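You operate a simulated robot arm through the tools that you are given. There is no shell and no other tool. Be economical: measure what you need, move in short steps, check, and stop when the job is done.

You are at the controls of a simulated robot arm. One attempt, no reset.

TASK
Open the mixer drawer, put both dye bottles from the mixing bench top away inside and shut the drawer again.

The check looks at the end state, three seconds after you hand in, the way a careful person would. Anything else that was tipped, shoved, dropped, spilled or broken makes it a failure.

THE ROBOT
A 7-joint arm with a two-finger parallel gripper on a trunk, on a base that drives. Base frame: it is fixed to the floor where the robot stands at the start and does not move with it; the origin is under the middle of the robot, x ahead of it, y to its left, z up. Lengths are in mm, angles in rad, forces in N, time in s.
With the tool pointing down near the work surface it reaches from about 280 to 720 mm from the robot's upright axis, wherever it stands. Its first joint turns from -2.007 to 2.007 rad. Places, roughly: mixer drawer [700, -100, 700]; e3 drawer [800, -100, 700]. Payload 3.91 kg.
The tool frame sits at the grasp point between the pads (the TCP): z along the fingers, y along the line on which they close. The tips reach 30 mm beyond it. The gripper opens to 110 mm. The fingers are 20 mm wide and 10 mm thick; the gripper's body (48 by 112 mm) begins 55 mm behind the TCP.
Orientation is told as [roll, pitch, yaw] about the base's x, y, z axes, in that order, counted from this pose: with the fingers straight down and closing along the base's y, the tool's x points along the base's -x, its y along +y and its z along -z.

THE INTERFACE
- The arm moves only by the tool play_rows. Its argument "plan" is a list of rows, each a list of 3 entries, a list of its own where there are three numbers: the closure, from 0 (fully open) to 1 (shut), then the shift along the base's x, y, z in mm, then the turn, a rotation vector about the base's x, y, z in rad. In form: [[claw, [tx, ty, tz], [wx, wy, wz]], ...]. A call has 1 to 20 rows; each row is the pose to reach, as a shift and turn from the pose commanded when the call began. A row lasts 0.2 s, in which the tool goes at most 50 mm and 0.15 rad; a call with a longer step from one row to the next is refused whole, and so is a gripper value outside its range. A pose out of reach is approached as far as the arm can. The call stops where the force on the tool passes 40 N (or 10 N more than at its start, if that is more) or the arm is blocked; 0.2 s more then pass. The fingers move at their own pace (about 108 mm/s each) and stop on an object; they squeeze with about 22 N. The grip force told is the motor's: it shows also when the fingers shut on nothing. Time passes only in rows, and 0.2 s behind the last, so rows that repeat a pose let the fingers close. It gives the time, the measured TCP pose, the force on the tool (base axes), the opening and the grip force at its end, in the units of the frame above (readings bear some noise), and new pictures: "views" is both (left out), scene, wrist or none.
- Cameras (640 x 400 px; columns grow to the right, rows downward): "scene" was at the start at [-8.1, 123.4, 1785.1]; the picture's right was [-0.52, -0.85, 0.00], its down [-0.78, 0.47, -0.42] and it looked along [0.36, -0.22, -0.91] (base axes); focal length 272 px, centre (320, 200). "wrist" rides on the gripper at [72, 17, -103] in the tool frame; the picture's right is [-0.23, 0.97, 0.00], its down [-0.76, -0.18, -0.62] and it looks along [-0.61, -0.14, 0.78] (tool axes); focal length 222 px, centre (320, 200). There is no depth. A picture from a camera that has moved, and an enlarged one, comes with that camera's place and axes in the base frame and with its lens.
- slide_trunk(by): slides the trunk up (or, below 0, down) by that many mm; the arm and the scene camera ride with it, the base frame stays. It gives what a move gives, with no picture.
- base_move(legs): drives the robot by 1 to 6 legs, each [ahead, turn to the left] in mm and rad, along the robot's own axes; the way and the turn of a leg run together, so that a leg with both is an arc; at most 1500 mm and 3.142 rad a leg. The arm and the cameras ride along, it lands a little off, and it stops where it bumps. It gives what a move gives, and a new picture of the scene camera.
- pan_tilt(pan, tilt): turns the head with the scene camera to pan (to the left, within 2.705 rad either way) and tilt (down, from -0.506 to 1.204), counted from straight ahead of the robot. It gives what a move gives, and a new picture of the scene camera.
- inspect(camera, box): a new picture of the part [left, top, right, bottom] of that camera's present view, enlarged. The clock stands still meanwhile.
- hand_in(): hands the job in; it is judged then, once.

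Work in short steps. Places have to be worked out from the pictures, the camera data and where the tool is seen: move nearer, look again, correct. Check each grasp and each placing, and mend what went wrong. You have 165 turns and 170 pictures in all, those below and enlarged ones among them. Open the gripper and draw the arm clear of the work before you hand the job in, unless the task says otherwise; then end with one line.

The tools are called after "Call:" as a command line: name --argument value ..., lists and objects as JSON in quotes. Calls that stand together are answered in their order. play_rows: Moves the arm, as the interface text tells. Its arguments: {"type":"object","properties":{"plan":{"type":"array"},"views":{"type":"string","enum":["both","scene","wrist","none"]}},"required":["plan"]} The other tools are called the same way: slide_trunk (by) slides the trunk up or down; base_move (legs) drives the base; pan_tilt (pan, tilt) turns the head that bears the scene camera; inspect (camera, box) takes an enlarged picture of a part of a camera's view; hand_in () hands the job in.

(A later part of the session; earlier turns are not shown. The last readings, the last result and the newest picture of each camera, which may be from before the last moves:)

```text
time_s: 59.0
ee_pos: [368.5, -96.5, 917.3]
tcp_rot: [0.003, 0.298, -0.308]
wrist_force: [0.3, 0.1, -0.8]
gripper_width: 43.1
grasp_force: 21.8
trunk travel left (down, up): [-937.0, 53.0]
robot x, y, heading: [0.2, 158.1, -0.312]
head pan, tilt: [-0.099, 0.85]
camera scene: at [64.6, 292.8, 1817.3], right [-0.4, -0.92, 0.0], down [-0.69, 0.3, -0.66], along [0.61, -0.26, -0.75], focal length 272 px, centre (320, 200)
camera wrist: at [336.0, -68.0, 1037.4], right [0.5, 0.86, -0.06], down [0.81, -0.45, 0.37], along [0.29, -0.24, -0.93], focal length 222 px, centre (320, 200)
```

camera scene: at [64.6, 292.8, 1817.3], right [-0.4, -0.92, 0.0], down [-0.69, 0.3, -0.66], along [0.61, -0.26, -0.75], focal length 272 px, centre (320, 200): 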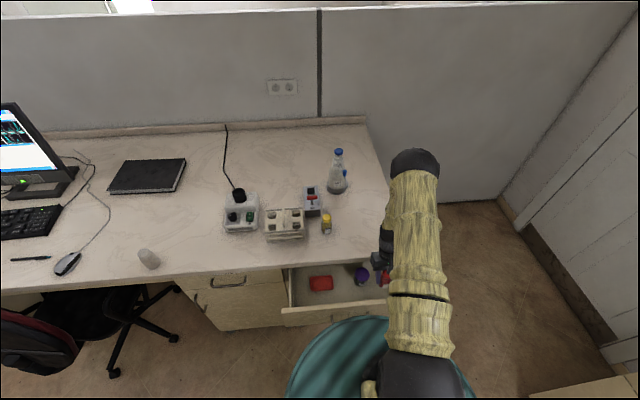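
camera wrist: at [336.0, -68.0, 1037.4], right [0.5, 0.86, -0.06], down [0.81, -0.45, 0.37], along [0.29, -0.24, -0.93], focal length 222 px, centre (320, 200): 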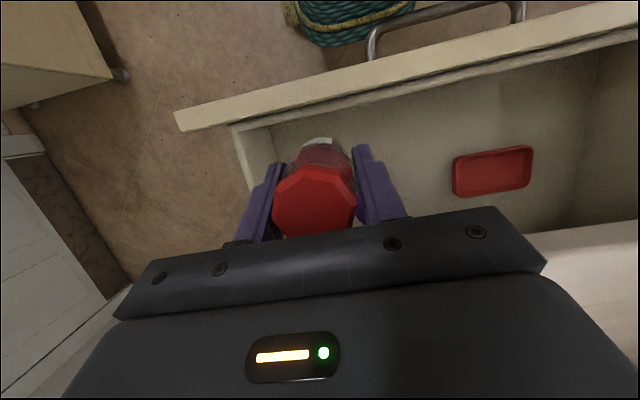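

Clear all round: about 24 mm to the front panel. I descend to z ≈ 775.

Call:
play_rows --plan '[[1, [0, 0, -40], [0, 0, 0]], [1, [0, 0, -80], [0, 0, 0]], [1, [0, 0, -115], [0, 0, 0]], [1, [0, 0, -142], [0, 0, 0]], [1, [0, 0, -142], [0, 0, 0]]]'

```text
time_s: 60.2
ee_pos: [369.4, -94.4, 772.9]
tcp_rot: [0.004, 0.298, -0.308]
wrist_force: [0.5, -0.7, -0.6]
gripper_width: 42.7
grasp_force: 22.2
trunk travel left (down, up): [-937.0, 53.0]
robot x, y, heading: [6.5, 160.0, -0.306]
head pan, tilt: [-0.099, 0.85]
camera scene: at [64.8, 292.7, 1817.3], right [-0.4, -0.92, 0.0], down [-0.69, 0.3, -0.66], along [0.61, -0.26, -0.75], focal length 272 px, centre (320, 200)
camera wrist: at [336.5, -67.6, 895.0], right [0.5, 0.86, -0.06], down [0.81, -0.45, 0.37], along [0.29, -0.24, -0.93], focal length 222 px, centre (320, 200)
```

scene: 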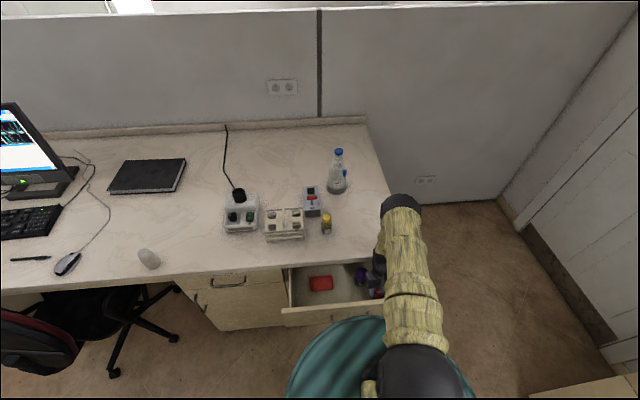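
wrist: 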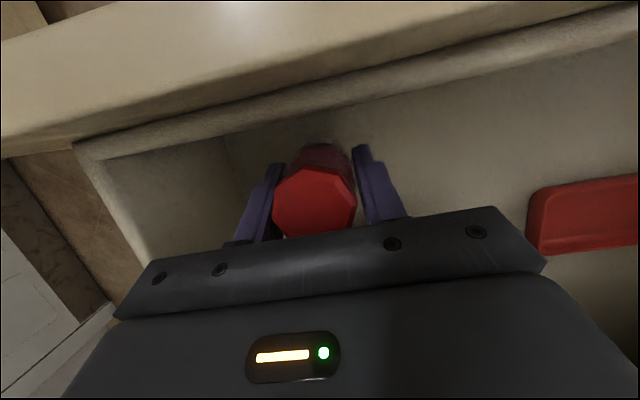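

Still free, camera clear of the panel. I creep down in small steps to feel the floor.

Call:
play_rows --plan '[[1, [0, 0, -4], [0, 0, 0]], [1, [0, 0, -8], [0, 0, 0]], [1, [0, 0, -12], [0, 0, 0]], [1, [0, 0, -15], [0, 0, 0]]]' --views "none"

Call:
play_rows --plan '[[1, [0, 0, -3], [0, 0, 0]], [1, [0, 0, -5], [0, 0, 0]]]' --views "wrist"

```text
time_s: 61.2
ee_pos: [368.6, -95.8, 760.7]
tcp_rot: [0.005, 0.301, -0.308]
wrist_force: [0.8, -0.1, -0.5]
gripper_width: 43.1
grasp_force: 22.2
trunk travel left (down, up): [-937.0, 53.0]
robot x, y, heading: [3.8, 159.9, -0.314]
head pan, tilt: [-0.099, 0.85]
```

```text
time_s: 61.8
ee_pos: [368.5, -96.4, 755.1]
tcp_rot: [0.003, 0.298, -0.308]
wrist_force: [-0.3, 1.3, 8.6]
gripper_width: 42.9
grasp_force: 21.9
trunk travel left (down, up): [-937.0, 53.0]
robot x, y, heading: [4.1, 158.1, -0.312]
head pan, tilt: [-0.099, 0.85]
camera wrist: at [335.8, -68.4, 875.9], right [0.5, 0.86, -0.06], down [0.81, -0.45, 0.37], along [0.29, -0.24, -0.93], focal length 222 px, centre (320, 200)
```

wrist: 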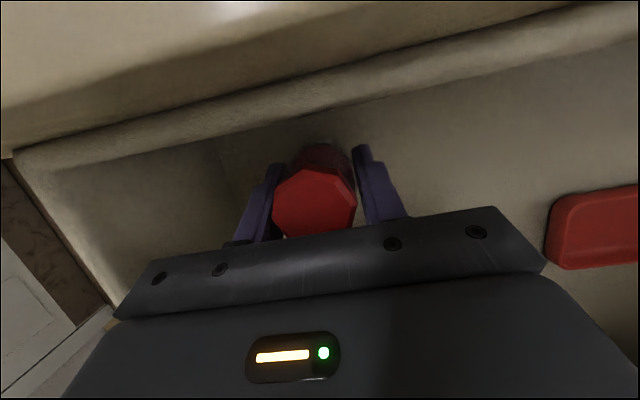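

Touching the floor (8.6 N up, floor ≈ 698). I release and rise straight up.

Call:
play_rows --plan '[[0.5, [0, 0, 0], [0, 0, 0]], [0.35, [0, 0, 0], [0, 0, 0]], [0.35, [0, 0, 0], [0, 0, 0]], [0.35, [0, 0, 30], [0, 0, 0]], [0.35, [0, 0, 70], [0, 0, 0]], [0.35, [0, 0, 115], [0, 0, 0]], [0.35, [0, 0, 160], [0, 0, 0]], [0.35, [0, 0, 205], [0, 0, 0]], [0.35, [0, 0, 250], [0, 0, 0]], [0.35, [0, 0, 270], [0, 0, 0]]]'

```text
time_s: 64.0
ee_pos: [370.2, -95.8, 1025.2]
tcp_rot: [0.004, 0.301, -0.307]
wrist_force: [0.1, -0.9, 0.0]
gripper_width: 71.7
grasp_force: 0.0
trunk travel left (down, up): [-937.0, 53.0]
robot x, y, heading: [6.0, 160.8, -0.31]
head pan, tilt: [-0.099, 0.85]
camera scene: at [64.7, 292.7, 1817.3], right [-0.4, -0.92, 0.0], down [-0.69, 0.3, -0.66], along [0.61, -0.26, -0.75], focal length 272 px, centre (320, 200)
camera wrist: at [336.5, -68.4, 1145.6], right [0.5, 0.86, -0.06], down [0.81, -0.45, 0.37], along [0.29, -0.24, -0.93], focal length 222 px, centre (320, 200)
```

scene: 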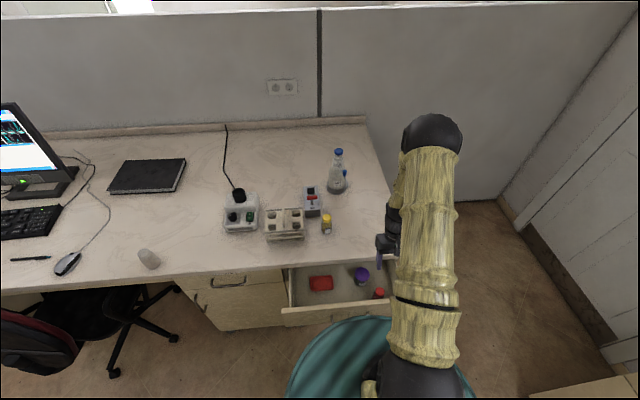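
wrist: 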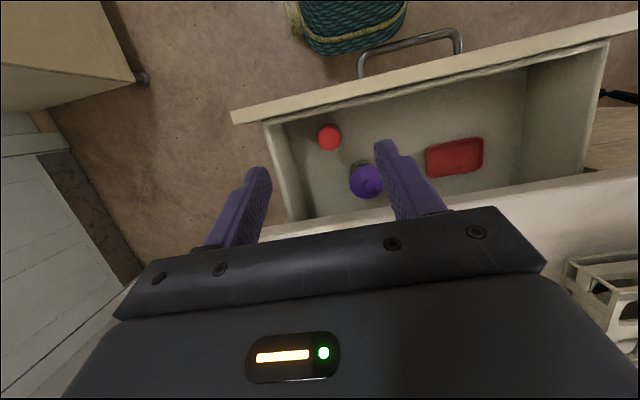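

Red stands upright in the drawer, clear of the other items. I go above yellow, keeping the lean.

Call:
play_rows --plan '[[0.2, [40, 14, 15], [0, 0, 0]], [0.2, [82, 29, 15], [0, 0, 0]], [0.2, [124, 44, 15], [0, 0, 0]], [0.2, [166, 59, 15], [0, 0, 0]], [0.2, [208, 74, 15], [0, 0, 0]], [0.2, [250, 89, 15], [0, 0, 0]], [0.2, [290, 103, 15], [0, 0, 0]], [0.2, [290, 103, 15], [0, 0, 0]]]'

```text
time_s: 65.8
ee_pos: [658.9, 6.2, 1039.4]
tcp_rot: [0.002, 0.3, -0.309]
wrist_force: [-0.6, -1.1, 0.9]
gripper_width: 88.1
grasp_force: 0.0
trunk travel left (down, up): [-937.0, 53.0]
robot x, y, heading: [0.6, 158.6, -0.312]
head pan, tilt: [-0.099, 0.85]
camera scene: at [63.7, 292.3, 1817.4], right [-0.4, -0.92, 0.0], down [-0.69, 0.3, -0.66], along [0.61, -0.26, -0.75], focal length 272 px, centre (320, 200)
camera wrist: at [625.4, 34.0, 1160.3], right [0.5, 0.86, -0.06], down [0.81, -0.45, 0.37], along [0.29, -0.24, -0.93], focal length 222 px, centre (320, 200)
```

scene: 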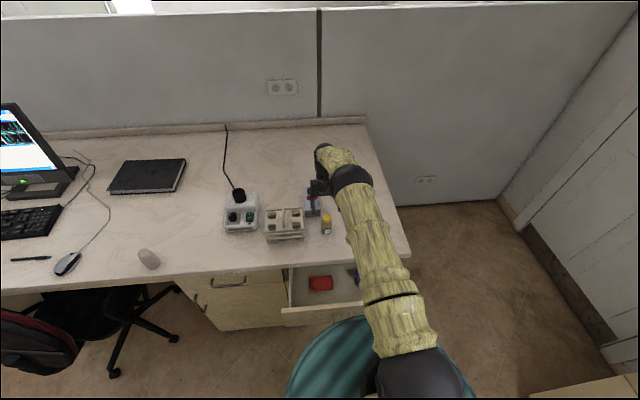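
wrist: 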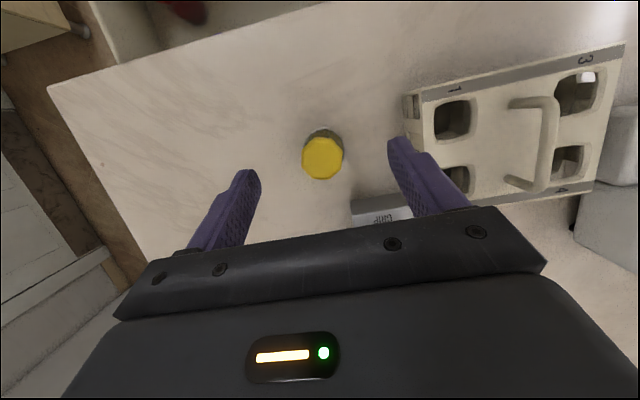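

Yellow's axis is near [656, 5]; rack and GRIP box leave more than 25 mm margins with a 72 mm opening. I descend, check, then close.

Call:
play_rows --plan '[[0.35, [-3, -1, -20], [0, 0, 0]], [0.35, [-3, -1, -62], [0, 0, 0]], [0.35, [-3, -1, -102], [0, 0, 0]], [0.35, [-3, -1, -102], [0, 0, 0]]]'

```text
time_s: 66.8
ee_pos: [654.2, 6.7, 938.0]
tcp_rot: [0.003, 0.3, -0.307]
wrist_force: [0.1, -0.3, -0.9]
gripper_width: 71.6
grasp_force: 0.0
trunk travel left (down, up): [-937.0, 53.0]
robot x, y, heading: [6.9, 159.2, -0.31]
head pan, tilt: [-0.099, 0.85]
camera scene: at [64.5, 292.9, 1817.4], right [-0.4, -0.92, 0.0], down [-0.69, 0.3, -0.66], along [0.61, -0.26, -0.75], focal length 272 px, centre (320, 200)
camera wrist: at [621.5, 33.1, 1058.0], right [0.5, 0.86, -0.06], down [0.81, -0.45, 0.37], along [0.29, -0.24, -0.93], focal length 222 px, centre (320, 200)
```

scene: 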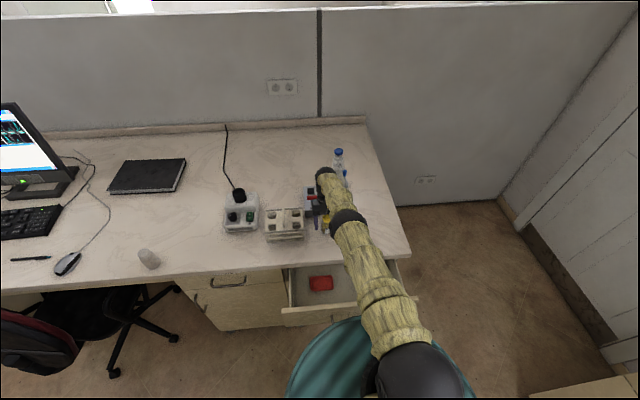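
wrist: 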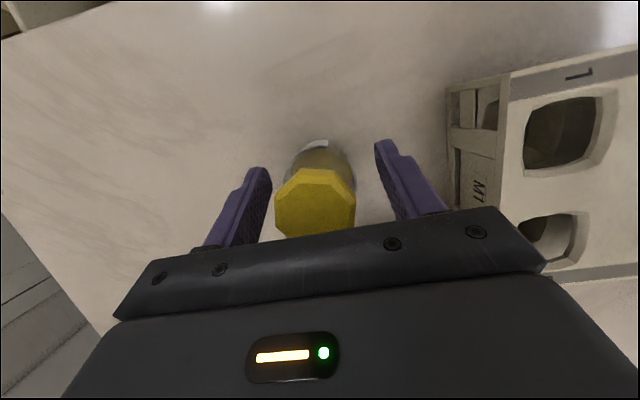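

Well centred, as with red. Close and lift 65 mm.

Call:
play_rows --plan '[[0.6, [0, 0, 0], [0, 0, 0]], [1, [0, 0, 0], [0, 0, 0]], [1, [0, 0, 0], [0, 0, 0]], [1, [0, 0, 35], [0, 0, 0]], [1, [0, 0, 75], [0, 0, 0]], [1, [0, 0, 75], [0, 0, 0]]]' --views "wrist"

```text
time_s: 68.2
ee_pos: [670.8, 1.4, 1008.2]
tcp_rot: [0.004, 0.302, -0.308]
wrist_force: [0.4, -0.2, -1.0]
gripper_width: 42.8
grasp_force: 21.6
out of reach, approached as far as the arm can: row 4, 5, 6
trunk travel left (down, up): [-937.0, 53.0]
robot x, y, heading: [2.1, 157.1, -0.31]
head pan, tilt: [-0.099, 0.85]
camera wrist: at [638.1, 29.7, 1129.6], right [0.5, 0.86, -0.06], down [0.81, -0.45, 0.37], along [0.29, -0.24, -0.93], focal length 222 px, centre (320, 200)
```

wrist: 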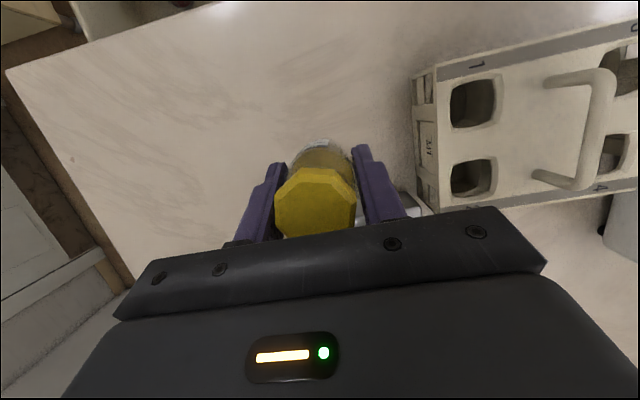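

Yellow is held; near the reach limit the arm drifted ~16 mm forward without contact. I carry it back toward the drawer.

Call:
play_rows --plan '[[1, [-40, 4, 0], [0, 0, 0]], [1, [-80, 8, 0], [0, 0, 0]], [1, [-120, 11, 0], [0, 0, 0]], [1, [-160, 14, 0], [0, 0, 0]], [1, [-200, 17, 0], [0, 0, 0]], [1, [-240, 20, 0], [0, 0, 0]], [1, [-240, 20, 0], [0, 0, 0]]]'

```text
time_s: 69.8
ee_pos: [646.4, -36.4, 953.5]
tcp_rot: [0.003, 0.302, -0.307]
wrist_force: [0.7, 0.0, -1.6]
gripper_width: 42.6
grasp_force: 22.2
out of reach, approached as far as the arm can: row 1, 2, 3, 4, 5, 6, 7
trunk travel left (down, up): [-937.0, 53.0]
robot x, y, heading: [1.6, 163.8, -0.31]
head pan, tilt: [-0.099, 0.85]
camera scene: at [64.9, 291.9, 1817.4], right [-0.4, -0.92, 0.0], down [-0.69, 0.3, -0.66], along [0.61, -0.26, -0.75], focal length 272 px, centre (320, 200)
camera wrist: at [613.3, -8.2, 1074.6], right [0.5, 0.86, -0.06], down [0.81, -0.45, 0.37], along [0.29, -0.24, -0.93], focal length 222 px, centre (320, 200)
```

scene: 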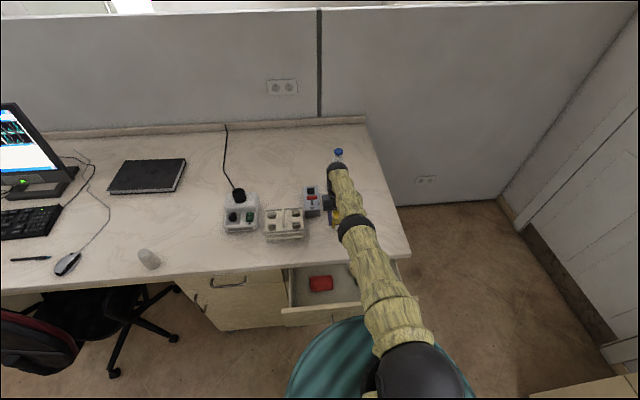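
wrist: 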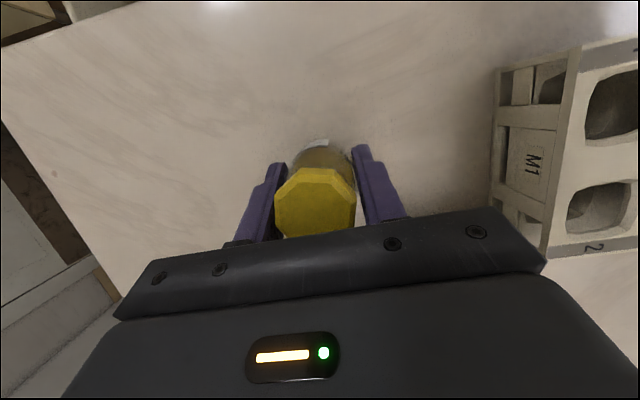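

The arm is stuck in an awkward configuration with the bottle low over the bench. I raise the trunk 50 mm for clearance, then try reversing gently.

Call:
slide_trunk --by 50

Call:
play_rows --plan '[[1, [0, 0, 0], [0, 0, 0]]]' --views "scene"

```text
time_s: 70.7
ee_pos: [646.1, -34.7, 1005.5]
tcp_rot: [0.003, 0.301, -0.308]
wrist_force: [-0.4, 0.6, -0.7]
gripper_width: 42.6
grasp_force: 22.1
trunk travel left (down, up): [-987.0, 3.0]
robot x, y, heading: [6.0, 157.8, -0.311]
head pan, tilt: [-0.099, 0.85]
```

```text
time_s: 71.1
ee_pos: [645.7, -34.7, 1004.4]
tcp_rot: [0.004, 0.302, -0.308]
wrist_force: [0.2, -0.4, -1.9]
gripper_width: 42.6
grasp_force: 22.3
trunk travel left (down, up): [-987.0, 3.0]
robot x, y, heading: [1.3, 155.4, -0.311]
head pan, tilt: [-0.099, 0.85]
camera scene: at [65.0, 292.7, 1867.3], right [-0.4, -0.92, 0.0], down [-0.69, 0.3, -0.66], along [0.61, -0.26, -0.75], focal length 272 px, centre (320, 200)
```

scene: 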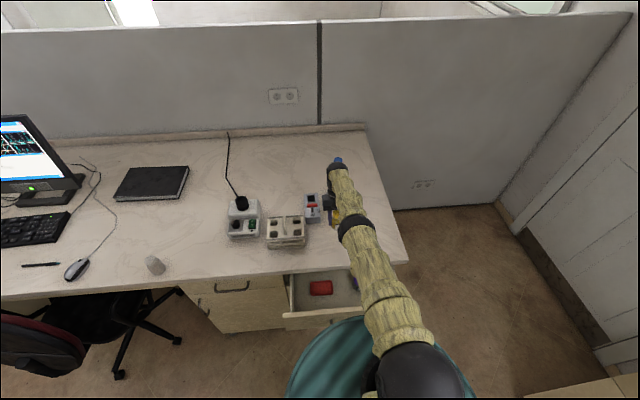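

The command now equals the measured pose. I untilt the tool gradually while drawing back, which should free the wrist.

Call:
play_rows --plan '[[1, [-10, 3, 5], [-0.03, -0.095, 0]], [1, [-20, 6, 10], [-0.06, -0.19, 0]], [1, [-30, 9, 15], [-0.0906, -0.286, 0]], [1, [-30, 9, 15], [-0.0906, -0.286, 0]]]'

```text
time_s: 72.1
ee_pos: [702.9, -53.0, 993.1]
tcp_rot: [0.002, 0.001, -0.308]
wrist_force: [0.4, 0.1, -0.6]
gripper_width: 42.7
grasp_force: 21.4
out of reach, approached as far as the arm can: row 1, 2, 3, 4
trunk travel left (down, up): [-987.0, 3.0]
robot x, y, heading: [1.7, 156.1, -0.311]
head pan, tilt: [-0.099, 0.85]
camera scene: at [64.9, 292.7, 1867.3], right [-0.4, -0.92, 0.0], down [-0.69, 0.3, -0.66], along [0.61, -0.26, -0.75], focal length 272 px, centre (320, 200)
camera wrist: at [638.3, -15.3, 1096.9], right [0.51, 0.86, 0.0], down [0.67, -0.4, 0.62], along [0.54, -0.32, -0.78], focal length 222 px, centre (320, 200)
```

scene: 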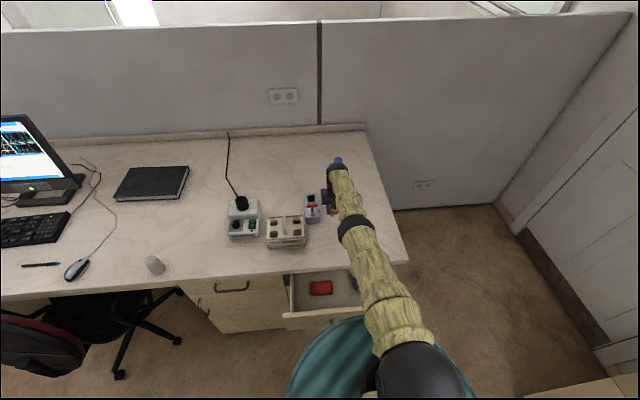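
wrist: 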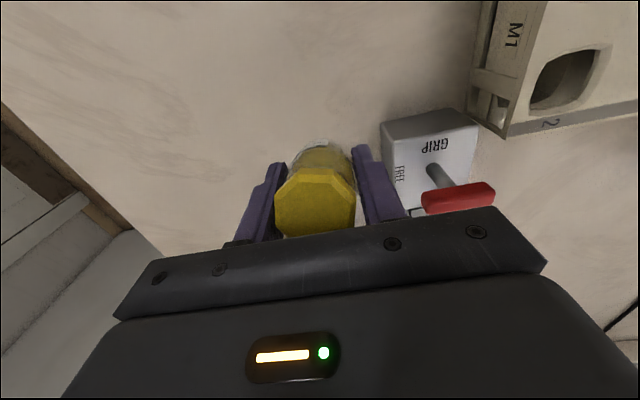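

The rotation went through but the arm is stretched straight (singular), so inward motion isn't found. I try holding a modest inward-and-upward target for many rows to let the elbow unlock.

Call:
play_rows --plan '[[1, [-10, 3, 5], [0, 0, 0]], [1, [-20, 6, 10], [0, 0, 0]], [1, [-30, 9, 20], [0, 0, 0]], [1, [-40, 13, 30], [0, 0, 0]], [1, [-40, 13, 30], [0, 0, 0]], [1, [-40, 13, 30], [0, 0, 0]], [1, [-40, 13, 30], [0, 0, 0]], [1, [-40, 13, 30], [0, 0, 0]], [1, [-40, 13, 30], [0, 0, 0]], [1, [-40, 13, 30], [0, 0, 0]]]' --views "none"

```text
time_s: 74.3
ee_pos: [705.3, -53.7, 1005.3]
tcp_rot: [0.004, -0.001, -0.306]
wrist_force: [0.1, -0.1, -1.5]
gripper_width: 42.6
grasp_force: 21.8
out of reach, approached as far as the arm can: row 1, 2, 3, 4, 5, 6, 7, 8, 9, 10
trunk travel left (down, up): [-987.0, 3.0]
robot x, y, heading: [3.0, 159.1, -0.311]
head pan, tilt: [-0.099, 0.85]
```

The arm only slides along its arc. A tangential (upward) move should share motion between shoulder and elbow and unlock it; I command pure upward motion.

Call:
play_rows --plan '[[1, [0, 0, 20], [0, 0, 0]], [1, [0, 0, 40], [0, 0, 0]], [1, [0, 0, 60], [0, 0, 0]], [1, [0, 0, 80], [0, 0, 0]], [1, [0, 0, 100], [0, 0, 0]], [1, [0, 0, 120], [0, 0, 0]], [1, [0, 0, 120], [0, 0, 0]]]' --views "scene"

```text
time_s: 75.9
ee_pos: [727.8, -59.7, 1120.6]
tcp_rot: [0.003, 0.003, -0.307]
wrist_force: [-0.5, -0.9, -1.2]
gripper_width: 42.8
grasp_force: 22.1
out of reach, approached as far as the arm can: row 1, 2, 3, 4, 5, 6, 7
trunk travel left (down, up): [-987.0, 3.0]
robot x, y, heading: [1.6, 162.4, -0.31]
head pan, tilt: [-0.099, 0.85]
camera scene: at [65.3, 292.6, 1867.3], right [-0.4, -0.92, 0.0], down [-0.69, 0.3, -0.66], along [0.61, -0.26, -0.75], focal length 272 px, centre (320, 200)
```

scene: 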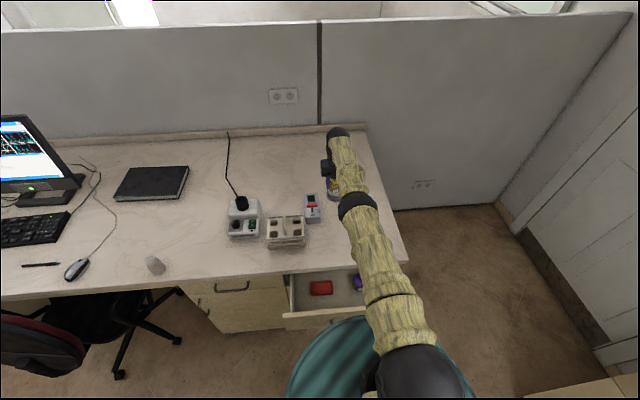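

Still on the outer arc, but now high and safe. I drive back 250 mm to get clear of the bench items before unlocking the arm.

Call:
base_move --legs '[[-250, 0]]'

Call:
play_rows --plan '[[1, [-43, 14, 10], [0, 0, 0]], [1, [-86, 28, 20], [0, 0, 0]], [1, [-129, 42, 30], [0, 0, 0]], [1, [-172, 56, 40], [0, 0, 0]], [1, [-215, 70, 50], [0, 0, 0]], [1, [-215, 70, 50], [0, 0, 0]], [1, [-215, 70, 50], [0, 0, 0]]]' --views "scene"

```text
time_s: 77.8
ee_pos: [489.3, 16.1, 1122.1]
tcp_rot: [0.003, 0.003, -0.309]
wrist_force: [0.6, -0.6, -0.8]
gripper_width: 42.6
grasp_force: 22.3
trunk travel left (down, up): [-987.0, 3.0]
robot x, y, heading: [-234.9, 234.4, -0.311]
head pan, tilt: [-0.099, 0.85]
camera scene: at [-174.6, 369.5, 1867.3], right [-0.4, -0.92, 0.0], down [-0.69, 0.3, -0.66], along [0.61, -0.26, -0.75], focal length 272 px, centre (320, 200)
```

scene: 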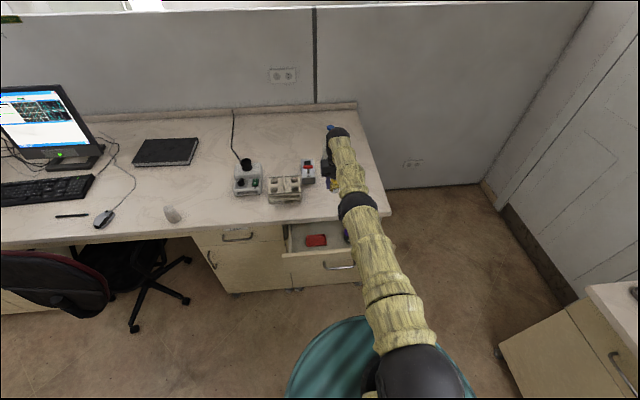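

```text
time_s: 79.4
ee_pos: [491.7, 17.0, 1137.4]
tcp_rot: [0.004, 0.004, -0.31]
wrist_force: [0.5, -0.6, -1.0]
gripper_width: 42.2
grasp_force: 22.3
out of reach, approached as far as the arm can: row 1, 2, 3, 4, 5, 6, 7
trunk travel left (down, up): [-987.0, 3.0]
robot x, y, heading: [-237.3, 232.6, -0.308]
head pan, tilt: [-0.099, 0.85]
camera scene: at [-172.8, 368.9, 1867.3], right [-0.4, -0.92, 0.0], down [-0.69, 0.3, -0.66], along [0.6, -0.26, -0.75], focal length 272 px, centre (320, 200)
```

scene: 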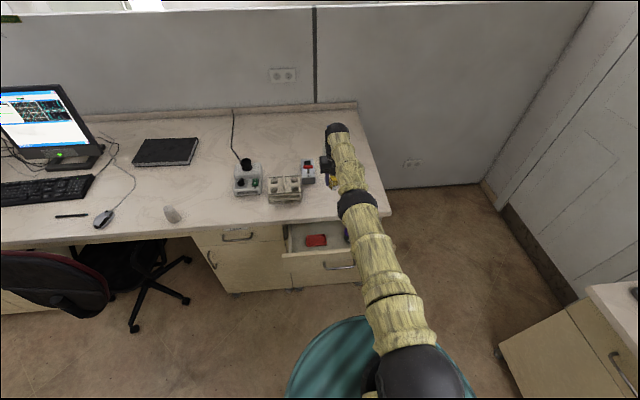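

Still locked. I try the opposite tangential direction: straight down, with slight inward, which should flex the elbow.

Call:
play_rows --plan '[[1, [-10, 3, -20], [0, 0, 0]], [1, [-20, 6, -40], [0, 0, 0]], [1, [-30, 9, -60], [0, 0, 0]], [1, [-40, 13, -80], [0, 0, 0]], [1, [-50, 16, -90], [0, 0, 0]], [1, [-50, 16, -90], [0, 0, 0]]]' --views "none"

```text
time_s: 80.8
ee_pos: [478.2, 23.7, 1039.4]
tcp_rot: [0.005, 0.002, -0.309]
wrist_force: [1.2, 0.1, -0.4]
gripper_width: 42.4
grasp_force: 21.8
out of reach, approached as far as the arm can: row 1, 2, 3, 4, 5, 6
trunk travel left (down, up): [-987.0, 3.0]
robot x, y, heading: [-234.6, 233.7, -0.309]
head pan, tilt: [-0.099, 0.85]
```

Analysis: at a straight arm only a pitch change shares motion into the elbow. I pitch the tool outward in steps with matching inward travel to bend it.

Call:
play_rows --plan '[[1, [-36, 11, 4], [0.0423, 0.1334, 0]], [1, [-72, 23, 10], [0.0846, 0.2668, 0]], [1, [-106, 34, 18], [0.1269, 0.4, 0]], [1, [-140, 44, 28], [0.169, 0.534, 0]], [1, [-172, 55, 40], [0.2114, 0.667, 0]], [1, [-172, 55, 40], [0.2114, 0.667, 0]]]' --views "scene"

```text
time_s: 82.2
ee_pos: [346.9, 65.3, 1065.1]
tcp_rot: [0.003, 0.705, -0.307]
wrist_force: [-0.5, -0.1, -1.0]
gripper_width: 42.3
grasp_force: 21.5
out of reach, approached as far as the arm can: row 1, 2, 3, 4, 5, 6
trunk travel left (down, up): [-987.0, 3.0]
robot x, y, heading: [-233.9, 235.1, -0.312]
head pan, tilt: [-0.099, 0.85]
camera scene: at [-172.9, 368.9, 1867.3], right [-0.4, -0.92, 0.0], down [-0.69, 0.3, -0.66], along [0.6, -0.26, -0.75], focal length 272 px, centre (320, 200)
```

scene: 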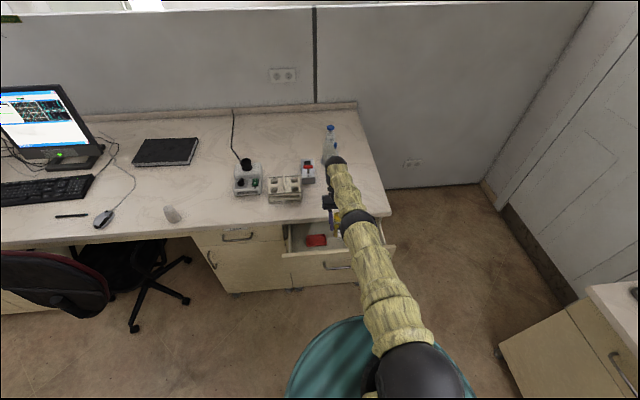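

Still straight, so the elbow's bending plane is probably not vertical. I try a yaw of the tool with an inward pull.

Call:
play_rows --plan '[[1, [-15, 5, 0], [0, 0, 0.14]], [1, [-30, 10, 0], [0, 0, 0.28]], [1, [-45, 15, 0], [0, 0, 0.42]], [1, [-60, 20, 0], [0, 0, 0.56]], [1, [-75, 25, 0], [0, 0, 0.7]], [1, [-90, 30, 0], [0, 0, 0.84]], [1, [-90, 30, 0], [0, 0, 0.84]]]' --views "scene"

```text
time_s: 83.8
ee_pos: [372.3, 84.8, 1028.2]
tcp_rot: [0.002, 0.704, 0.532]
wrist_force: [0.1, -0.3, -0.7]
gripper_width: 42.4
grasp_force: 22.2
out of reach, approached as far as the arm can: row 1, 2, 3, 4, 5, 6, 7
trunk travel left (down, up): [-987.0, 3.0]
robot x, y, heading: [-234.7, 234.1, -0.311]
head pan, tilt: [-0.099, 0.85]
camera scene: at [-173.1, 368.4, 1867.4], right [-0.4, -0.92, 0.0], down [-0.69, 0.3, -0.66], along [0.6, -0.26, -0.75], focal length 272 px, centre (320, 200)
```

scene: 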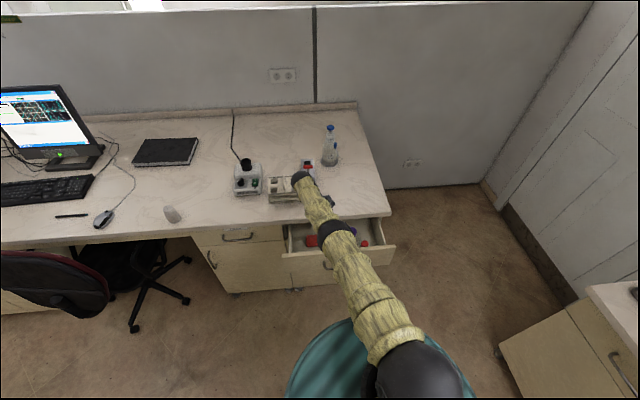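

Let me look closely at the arm's actual shape before trying more.

Call:
pan_tilt --pan 0.1 --tilt 0.95

Call:
inspect --camera "scene" --box '[256, 150, 640, 390]'

```text
time_s: 84.5
ee_pos: [371.4, 83.6, 1027.9]
tcp_rot: [0.003, 0.703, 0.532]
wrist_force: [0.0, -0.1, -0.7]
gripper_width: 42.3
grasp_force: 22.2
trunk travel left (down, up): [-987.0, 3.0]
robot x, y, heading: [-238.5, 238.2, -0.315]
head pan, tilt: [0.099, 0.949]
camera scene: at [-173.5, 384.8, 1859.8], right [-0.21, -0.98, 0.0], down [-0.79, 0.17, -0.58], along [0.57, -0.12, -0.81], focal length 272 px, centre (320, 200)
```

scene: 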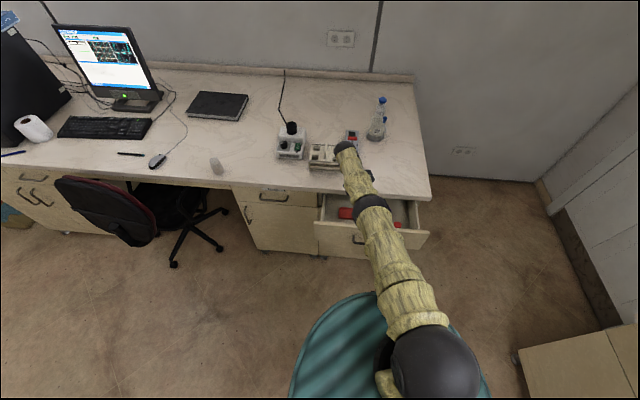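

```text
1.67 times, centred on (448, 270) of scene
camera zoom: at [-173.5, 384.8, 1859.8], right [-0.21, -0.98, 0.0], down [-0.79, 0.17, -0.58], along [0.57, -0.12, -0.81], focal length 453 px, centre (107, 83)
```

zoom: 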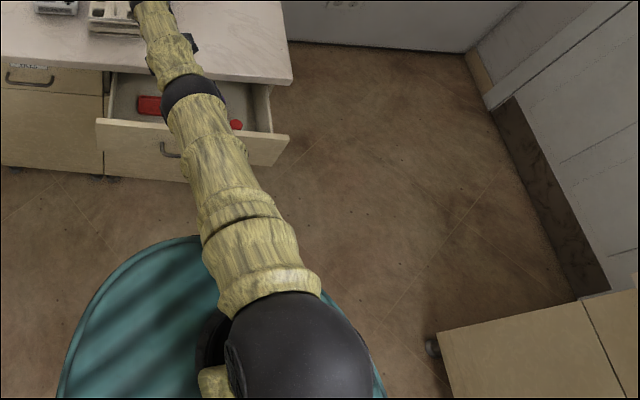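

The arm is indeed fully straight. I back off another 350 mm so nothing is beneath it, giving me free room to unlock it.

Call:
base_move --legs '[[-350, 0]]'

Call:
play_rows --plan '[[1, [-5, 2, 0], [0, 0, -0.14]], [1, [-10, 4, 0], [0, 0, -0.28]], [1, [-15, 6, 0], [0, 0, -0.42]], [1, [-20, 8, 0], [0, 0, -0.56]], [1, [-25, 10, 0], [0, 0, -0.7]], [1, [-30, 12, 0], [0, 0, -0.84]], [1, [-30, 12, -40], [0, 0, -0.84]], [1, [-30, 12, -80], [0, 0, -0.84]], [1, [-30, 12, -120], [0, 0, -0.84]], [1, [-30, 12, -160], [0, 0, -0.84]], [1, [-30, 12, -200], [0, 0, -0.84]], [1, [-30, 12, -240], [0, 0, -0.84]], [1, [-30, 12, -280], [0, 0, -0.84]], [1, [-30, 12, -280], [0, 0, -0.84]]]' --views "scene"

```text
time_s: 86.8
ee_pos: [35.1, 193.3, 1027.7]
tcp_rot: [0.001, 0.704, 0.534]
wrist_force: [-0.5, 1.0, -0.7]
gripper_width: 42.1
grasp_force: 22.4
trunk travel left (down, up): [-987.0, 3.0]
robot x, y, heading: [-568.4, 340.4, -0.308]
head pan, tilt: [0.099, 0.949]
camera scene: at [-511.0, 493.1, 1859.8], right [-0.21, -0.98, 0.0], down [-0.8, 0.17, -0.58], along [0.57, -0.12, -0.81], focal length 272 px, centre (320, 200)
```

scene: 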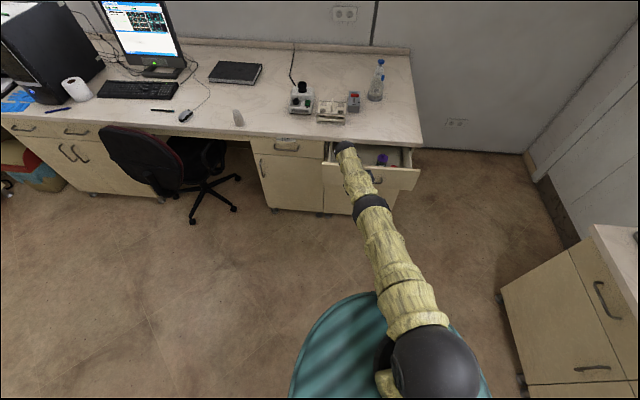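

```text
time_s: 89.8
ee_pos: [-56.1, 231.0, 859.4]
tcp_rot: [0.006, 0.663, -0.307]
wrist_force: [-0.6, -0.2, -0.7]
gripper_width: 41.9
grasp_force: 22.2
out of reach, approached as far as the arm can: row 2, 3, 4, 7, 8, 9, 10, 11, 12, 13, 14
trunk travel left (down, up): [-987.0, 3.0]
robot x, y, heading: [-570.5, 343.1, -0.308]
head pan, tilt: [0.099, 0.949]
camera scene: at [-509.7, 492.4, 1859.8], right [-0.21, -0.98, 0.0], down [-0.8, 0.17, -0.58], along [0.57, -0.12, -0.81], focal length 272 px, centre (320, 200)
```

scene: 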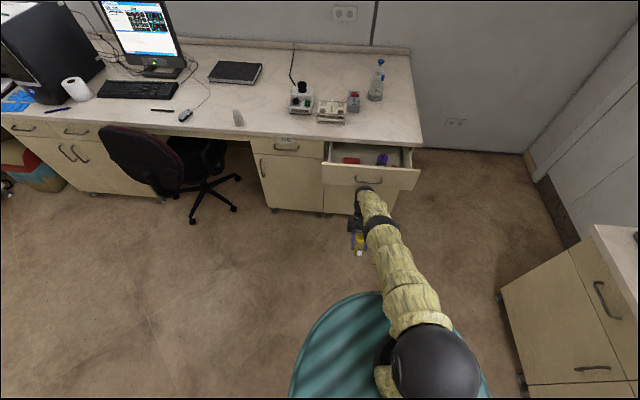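

Now it's against some limit low down. I command an inward-and-up target with the lean reduced to 0.3.

Call:
play_rows --plan '[[1, [-10, 3, 20], [-0.035, -0.11, 0]], [1, [-20, 6, 40], [-0.07, -0.22, 0]], [1, [-30, 9, 60], [-0.11, -0.345, 0]], [1, [-40, 13, 80], [-0.11, -0.345, 0]], [1, [-60, 19, 100], [-0.11, -0.345, 0]], [1, [-80, 25, 110], [-0.11, -0.345, 0]], [1, [-80, 25, 110], [-0.11, -0.345, 0]]]' --views "none"

```text
time_s: 91.4
ee_pos: [-154.8, 261.2, 952.0]
tcp_rot: [0.0, 0.341, -0.308]
wrist_force: [-1.1, -0.6, -0.7]
gripper_width: 42.0
grasp_force: 22.4
out of reach, approached as far as the arm can: row 1
trunk travel left (down, up): [-987.0, 3.0]
robot x, y, heading: [-573.1, 339.5, -0.305]
head pan, tilt: [0.099, 0.949]
```

Unlocked: the TCP moved inward as commanded. I now raise, centre, and set the lean to 0.30 so the bottle is upright.

Call:
play_rows --plan '[[1, [-4, -13, 15], [-0.006, -0.02, 0]], [1, [-8, -26, 30], [-0.0124, -0.039, 0]], [1, [-12, -39, 45], [-0.0124, -0.039, 0]], [1, [-16, -51, 58], [-0.0124, -0.039, 0]], [1, [-16, -51, 58], [-0.0124, -0.039, 0]]]'

```text
time_s: 92.6
ee_pos: [-170.6, 210.2, 1009.0]
tcp_rot: [0.001, 0.301, -0.307]
wrist_force: [-0.1, 0.3, -0.9]
gripper_width: 42.2
grasp_force: 21.9
trunk travel left (down, up): [-987.0, 3.0]
robot x, y, heading: [-568.9, 342.8, -0.308]
head pan, tilt: [0.099, 0.949]
camera scene: at [-509.4, 493.0, 1859.8], right [-0.21, -0.98, 0.0], down [-0.8, 0.17, -0.58], along [0.57, -0.12, -0.81], focal length 272 px, centre (320, 200)
camera wrist: at [-203.9, 238.2, 1130.6], right [0.5, 0.86, -0.07], down [0.81, -0.45, 0.37], along [0.29, -0.24, -0.93], focal length 222 px, centre (320, 200)
```

scene: 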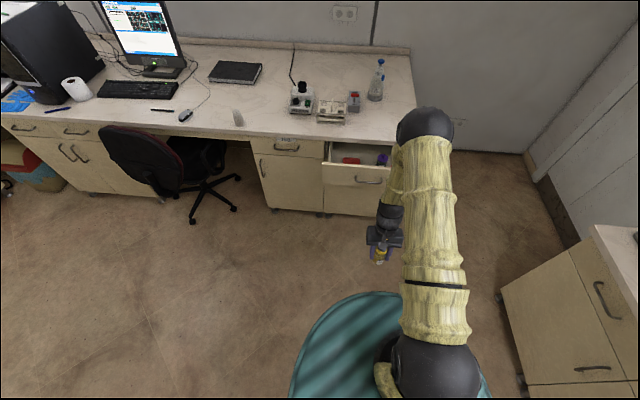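
wrist: 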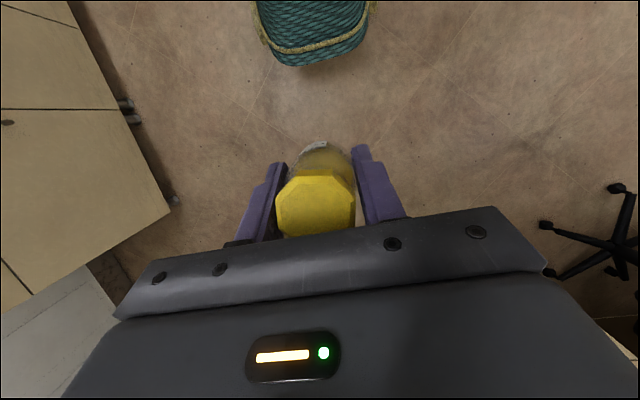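

Arm is back to normal with the bottle upright. I drive forward 600 mm, bringing the bottle above the drawer.

Call:
base_move --legs '[[600, 0]]'

Call:
play_rows --plan '[[1, [0, 0, 0], [0, 0, 0]]]' --views "wrist"

```text
time_s: 96.0
ee_pos: [395.4, 23.4, 1009.1]
tcp_rot: [0.002, 0.301, -0.316]
wrist_force: [-0.5, -0.2, -1.3]
gripper_width: 42.1
grasp_force: 21.7
trunk travel left (down, up): [-987.0, 3.0]
robot x, y, heading: [-1.7, 154.5, -0.315]
head pan, tilt: [0.099, 0.949]
camera scene: at [60.0, 308.3, 1859.8], right [-0.22, -0.98, 0.0], down [-0.79, 0.18, -0.58], along [0.57, -0.13, -0.81], focal length 272 px, centre (320, 200)
```

scene: 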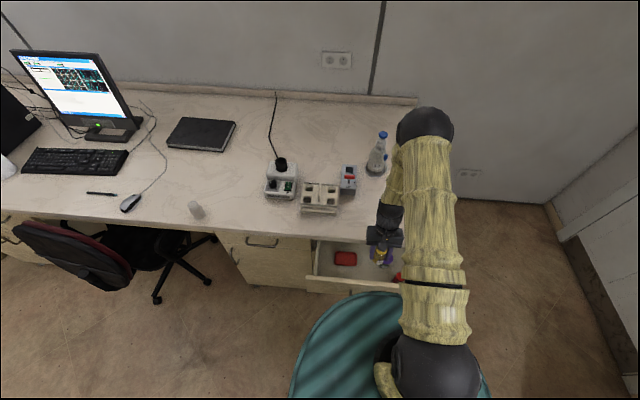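

```text
time_s: 96.3
ee_pos: [395.7, 24.0, 1009.2]
tcp_rot: [0.002, 0.301, -0.316]
wrist_force: [0.3, -0.4, -0.7]
gripper_width: 42.0
grasp_force: 21.4
trunk travel left (down, up): [-987.0, 3.0]
robot x, y, heading: [-2.9, 159.8, -0.314]
head pan, tilt: [0.099, 0.949]
camera wrist: at [362.8, 51.6, 1130.5], right [0.51, 0.86, -0.06], down [0.81, -0.45, 0.37], along [0.29, -0.24, -0.93], focal length 222 px, centre (320, 200)
```

wrist: 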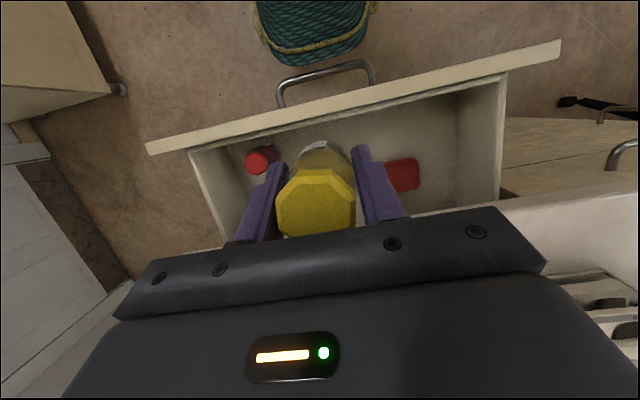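

Red stands where I left it. I shift 13 mm to [409, 27] and lower to z ≈ 850 for a check.

Call:
play_rows --plan '[[1, [13, 3, 0], [0, 0, 0]], [1, [13, 3, -40], [0, 0, 0]], [1, [13, 3, -80], [0, 0, 0]], [1, [13, 3, -120], [0, 0, 0]], [1, [13, 3, -160], [0, 0, 0]], [1, [13, 3, -160], [0, 0, 0]]]'

```text
time_s: 97.8
ee_pos: [409.3, 26.8, 850.7]
tcp_rot: [0.005, 0.301, -0.318]
wrist_force: [0.5, -0.5, -1.9]
gripper_width: 42.0
grasp_force: 21.7
trunk travel left (down, up): [-987.0, 3.0]
robot x, y, heading: [-6.2, 158.9, -0.317]
head pan, tilt: [0.099, 0.949]
camera scene: at [58.8, 308.6, 1859.8], right [-0.22, -0.98, 0.0], down [-0.79, 0.18, -0.58], along [0.57, -0.13, -0.81], focal length 272 px, centre (320, 200)
camera wrist: at [376.6, 54.1, 971.6], right [0.51, 0.86, -0.06], down [0.81, -0.45, 0.37], along [0.29, -0.24, -0.93], focal length 222 px, centre (320, 200)
```

scene: 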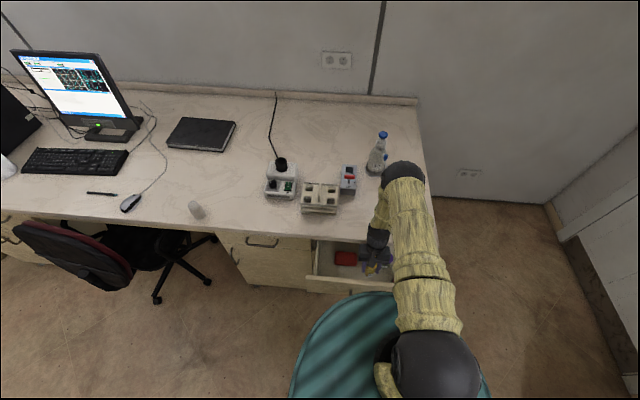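
wrist: 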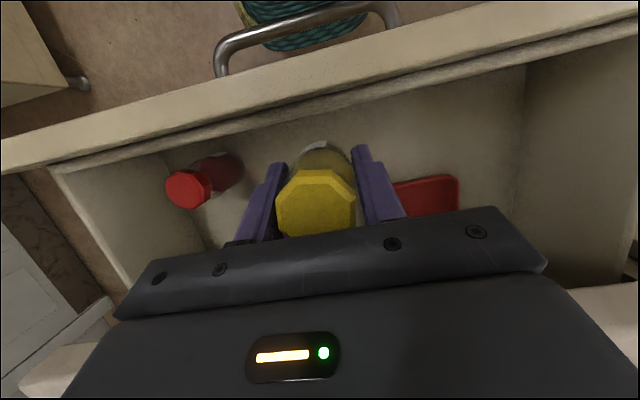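

Path is clear: tray and red bottle both off to the sides. Lower to 768, then creep.

Call:
play_rows --plan '[[1, [0, 0, -35], [0, 0, 0]], [1, [0, 0, -65], [0, 0, 0]], [1, [0, 0, -82], [0, 0, 0]], [1, [0, 0, -82], [0, 0, 0]]]' --views "none"

Call:
play_rows --plan '[[1, [0, 0, -4], [0, 0, 0]], [1, [0, 0, -8], [0, 0, 0]], [1, [0, 0, -11], [0, 0, 0]]]' --views "wrist"

```text
time_s: 98.8
ee_pos: [409.1, 26.4, 767.8]
tcp_rot: [0.002, 0.301, -0.315]
wrist_force: [-0.4, -0.9, -0.7]
gripper_width: 41.9
grasp_force: 22.0
trunk travel left (down, up): [-987.0, 3.0]
robot x, y, heading: [-2.0, 160.5, -0.318]
head pan, tilt: [0.099, 0.949]
```

```text
time_s: 99.5
ee_pos: [408.4, 26.1, 757.5]
tcp_rot: [0.001, 0.299, -0.316]
wrist_force: [-0.5, -1.0, 15.9]
gripper_width: 41.6
grasp_force: 21.6
trunk travel left (down, up): [-987.0, 3.0]
robot x, y, heading: [-5.2, 156.4, -0.314]
head pan, tilt: [0.099, 0.949]
camera wrist: at [376.0, 54.7, 878.5], right [0.51, 0.86, -0.06], down [0.81, -0.45, 0.37], along [0.29, -0.24, -0.93], focal length 222 px, centre (320, 200)
```

wrist: 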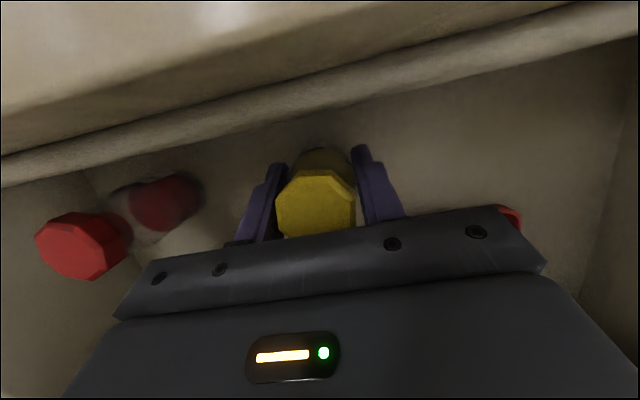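

Floor contact (16 N). Release and rise.

Call:
play_rows --plan '[[0.5, [0, 0, 1], [0, 0, 0]], [0.38, [0, 0, 1], [0, 0, 0]], [0.38, [0, 0, 1], [0, 0, 0]], [0.38, [0, 0, 25], [0, 0, 0]], [0.38, [0, 0, 65], [0, 0, 0]], [0.38, [0, 0, 110], [0, 0, 0]], [0.38, [0, 0, 155], [0, 0, 0]], [0.38, [0, 0, 200], [0, 0, 0]], [0.38, [0, 0, 245], [0, 0, 0]], [0.38, [0, 0, 245], [0, 0, 0]]]'

```text
time_s: 101.8
ee_pos: [408.4, 27.3, 1001.3]
tcp_rot: [0.001, 0.302, -0.316]
wrist_force: [-0.6, -0.2, -0.5]
gripper_width: 68.2
grasp_force: 0.1
trunk travel left (down, up): [-987.0, 3.0]
robot x, y, heading: [-3.1, 160.7, -0.317]
head pan, tilt: [0.099, 0.949]
camera scene: at [59.9, 308.3, 1859.8], right [-0.22, -0.98, 0.0], down [-0.79, 0.18, -0.58], along [0.57, -0.13, -0.81], focal length 272 px, centre (320, 200)
camera wrist: at [376.5, 55.0, 1122.5], right [0.51, 0.86, -0.07], down [0.81, -0.45, 0.37], along [0.29, -0.24, -0.93], focal length 222 px, centre (320, 200)
```

scene: 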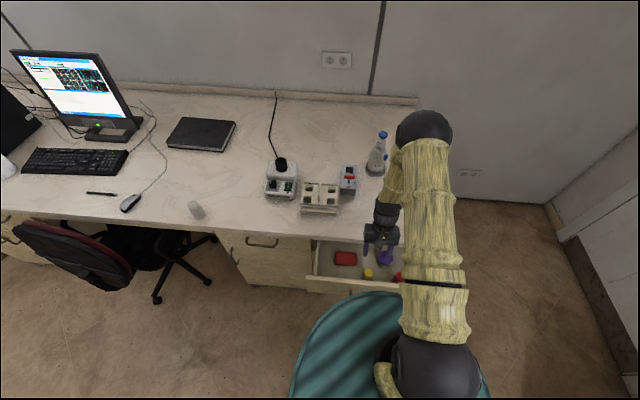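
wrist: 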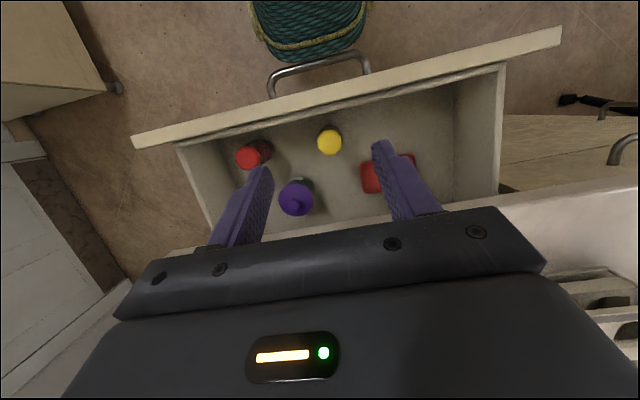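

Both bottles stand upright in the drawer, CAPS jar and tray untouched. To close it I back the base 300 mm, then straighten the tool and raise it.

Call:
base_move --legs '[[-300, 0]]'

Call:
play_rows --plan '[[0.38, [10, -3, 30], [-0.03, -0.095, 0]], [0.38, [20, -6, 60], [-0.06, -0.19, 0]], [0.38, [30, -9, 90], [-0.0936, -0.2862, 0]], [0.38, [40, -12, 120], [-0.0936, -0.2862, 0]], [0.38, [50, -15, 150], [-0.0936, -0.2862, 0]], [0.38, [50, -15, 170], [-0.0936, -0.2862, 0]], [0.38, [50, -15, 170], [-0.0936, -0.2862, 0]]]' --views "none"

```text
time_s: 103.8
ee_pos: [124.1, 122.1, 1001.4]
tcp_rot: [0.0, 0.299, -0.314]
wrist_force: [-0.5, -0.4, -0.2]
gripper_width: 68.1
grasp_force: 0.1
trunk travel left (down, up): [-987.0, 3.0]
robot x, y, heading: [-283.5, 249.5, -0.319]
head pan, tilt: [0.099, 0.949]
camera scene: at [-226.4, 402.1, 1859.8], right [-0.22, -0.98, 0.0], down [-0.79, 0.18, -0.58], along [0.57, -0.13, -0.81], focal length 272 px, centre (320, 200)
```

scene: 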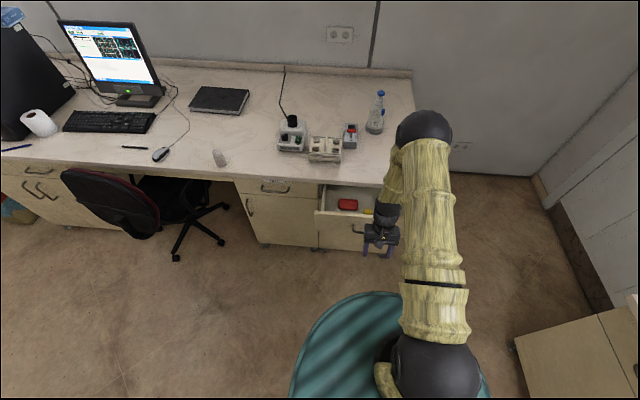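

```text
time_s: 105.4
ee_pos: [174.9, 104.6, 1170.9]
tcp_rot: [0.0, 0.0, -0.316]
wrist_force: [-0.3, 0.4, 0.2]
gripper_width: 68.1
grasp_force: 0.0
trunk travel left (down, up): [-987.0, 3.0]
robot x, y, heading: [-286.5, 250.0, -0.316]
head pan, tilt: [0.099, 0.949]
```

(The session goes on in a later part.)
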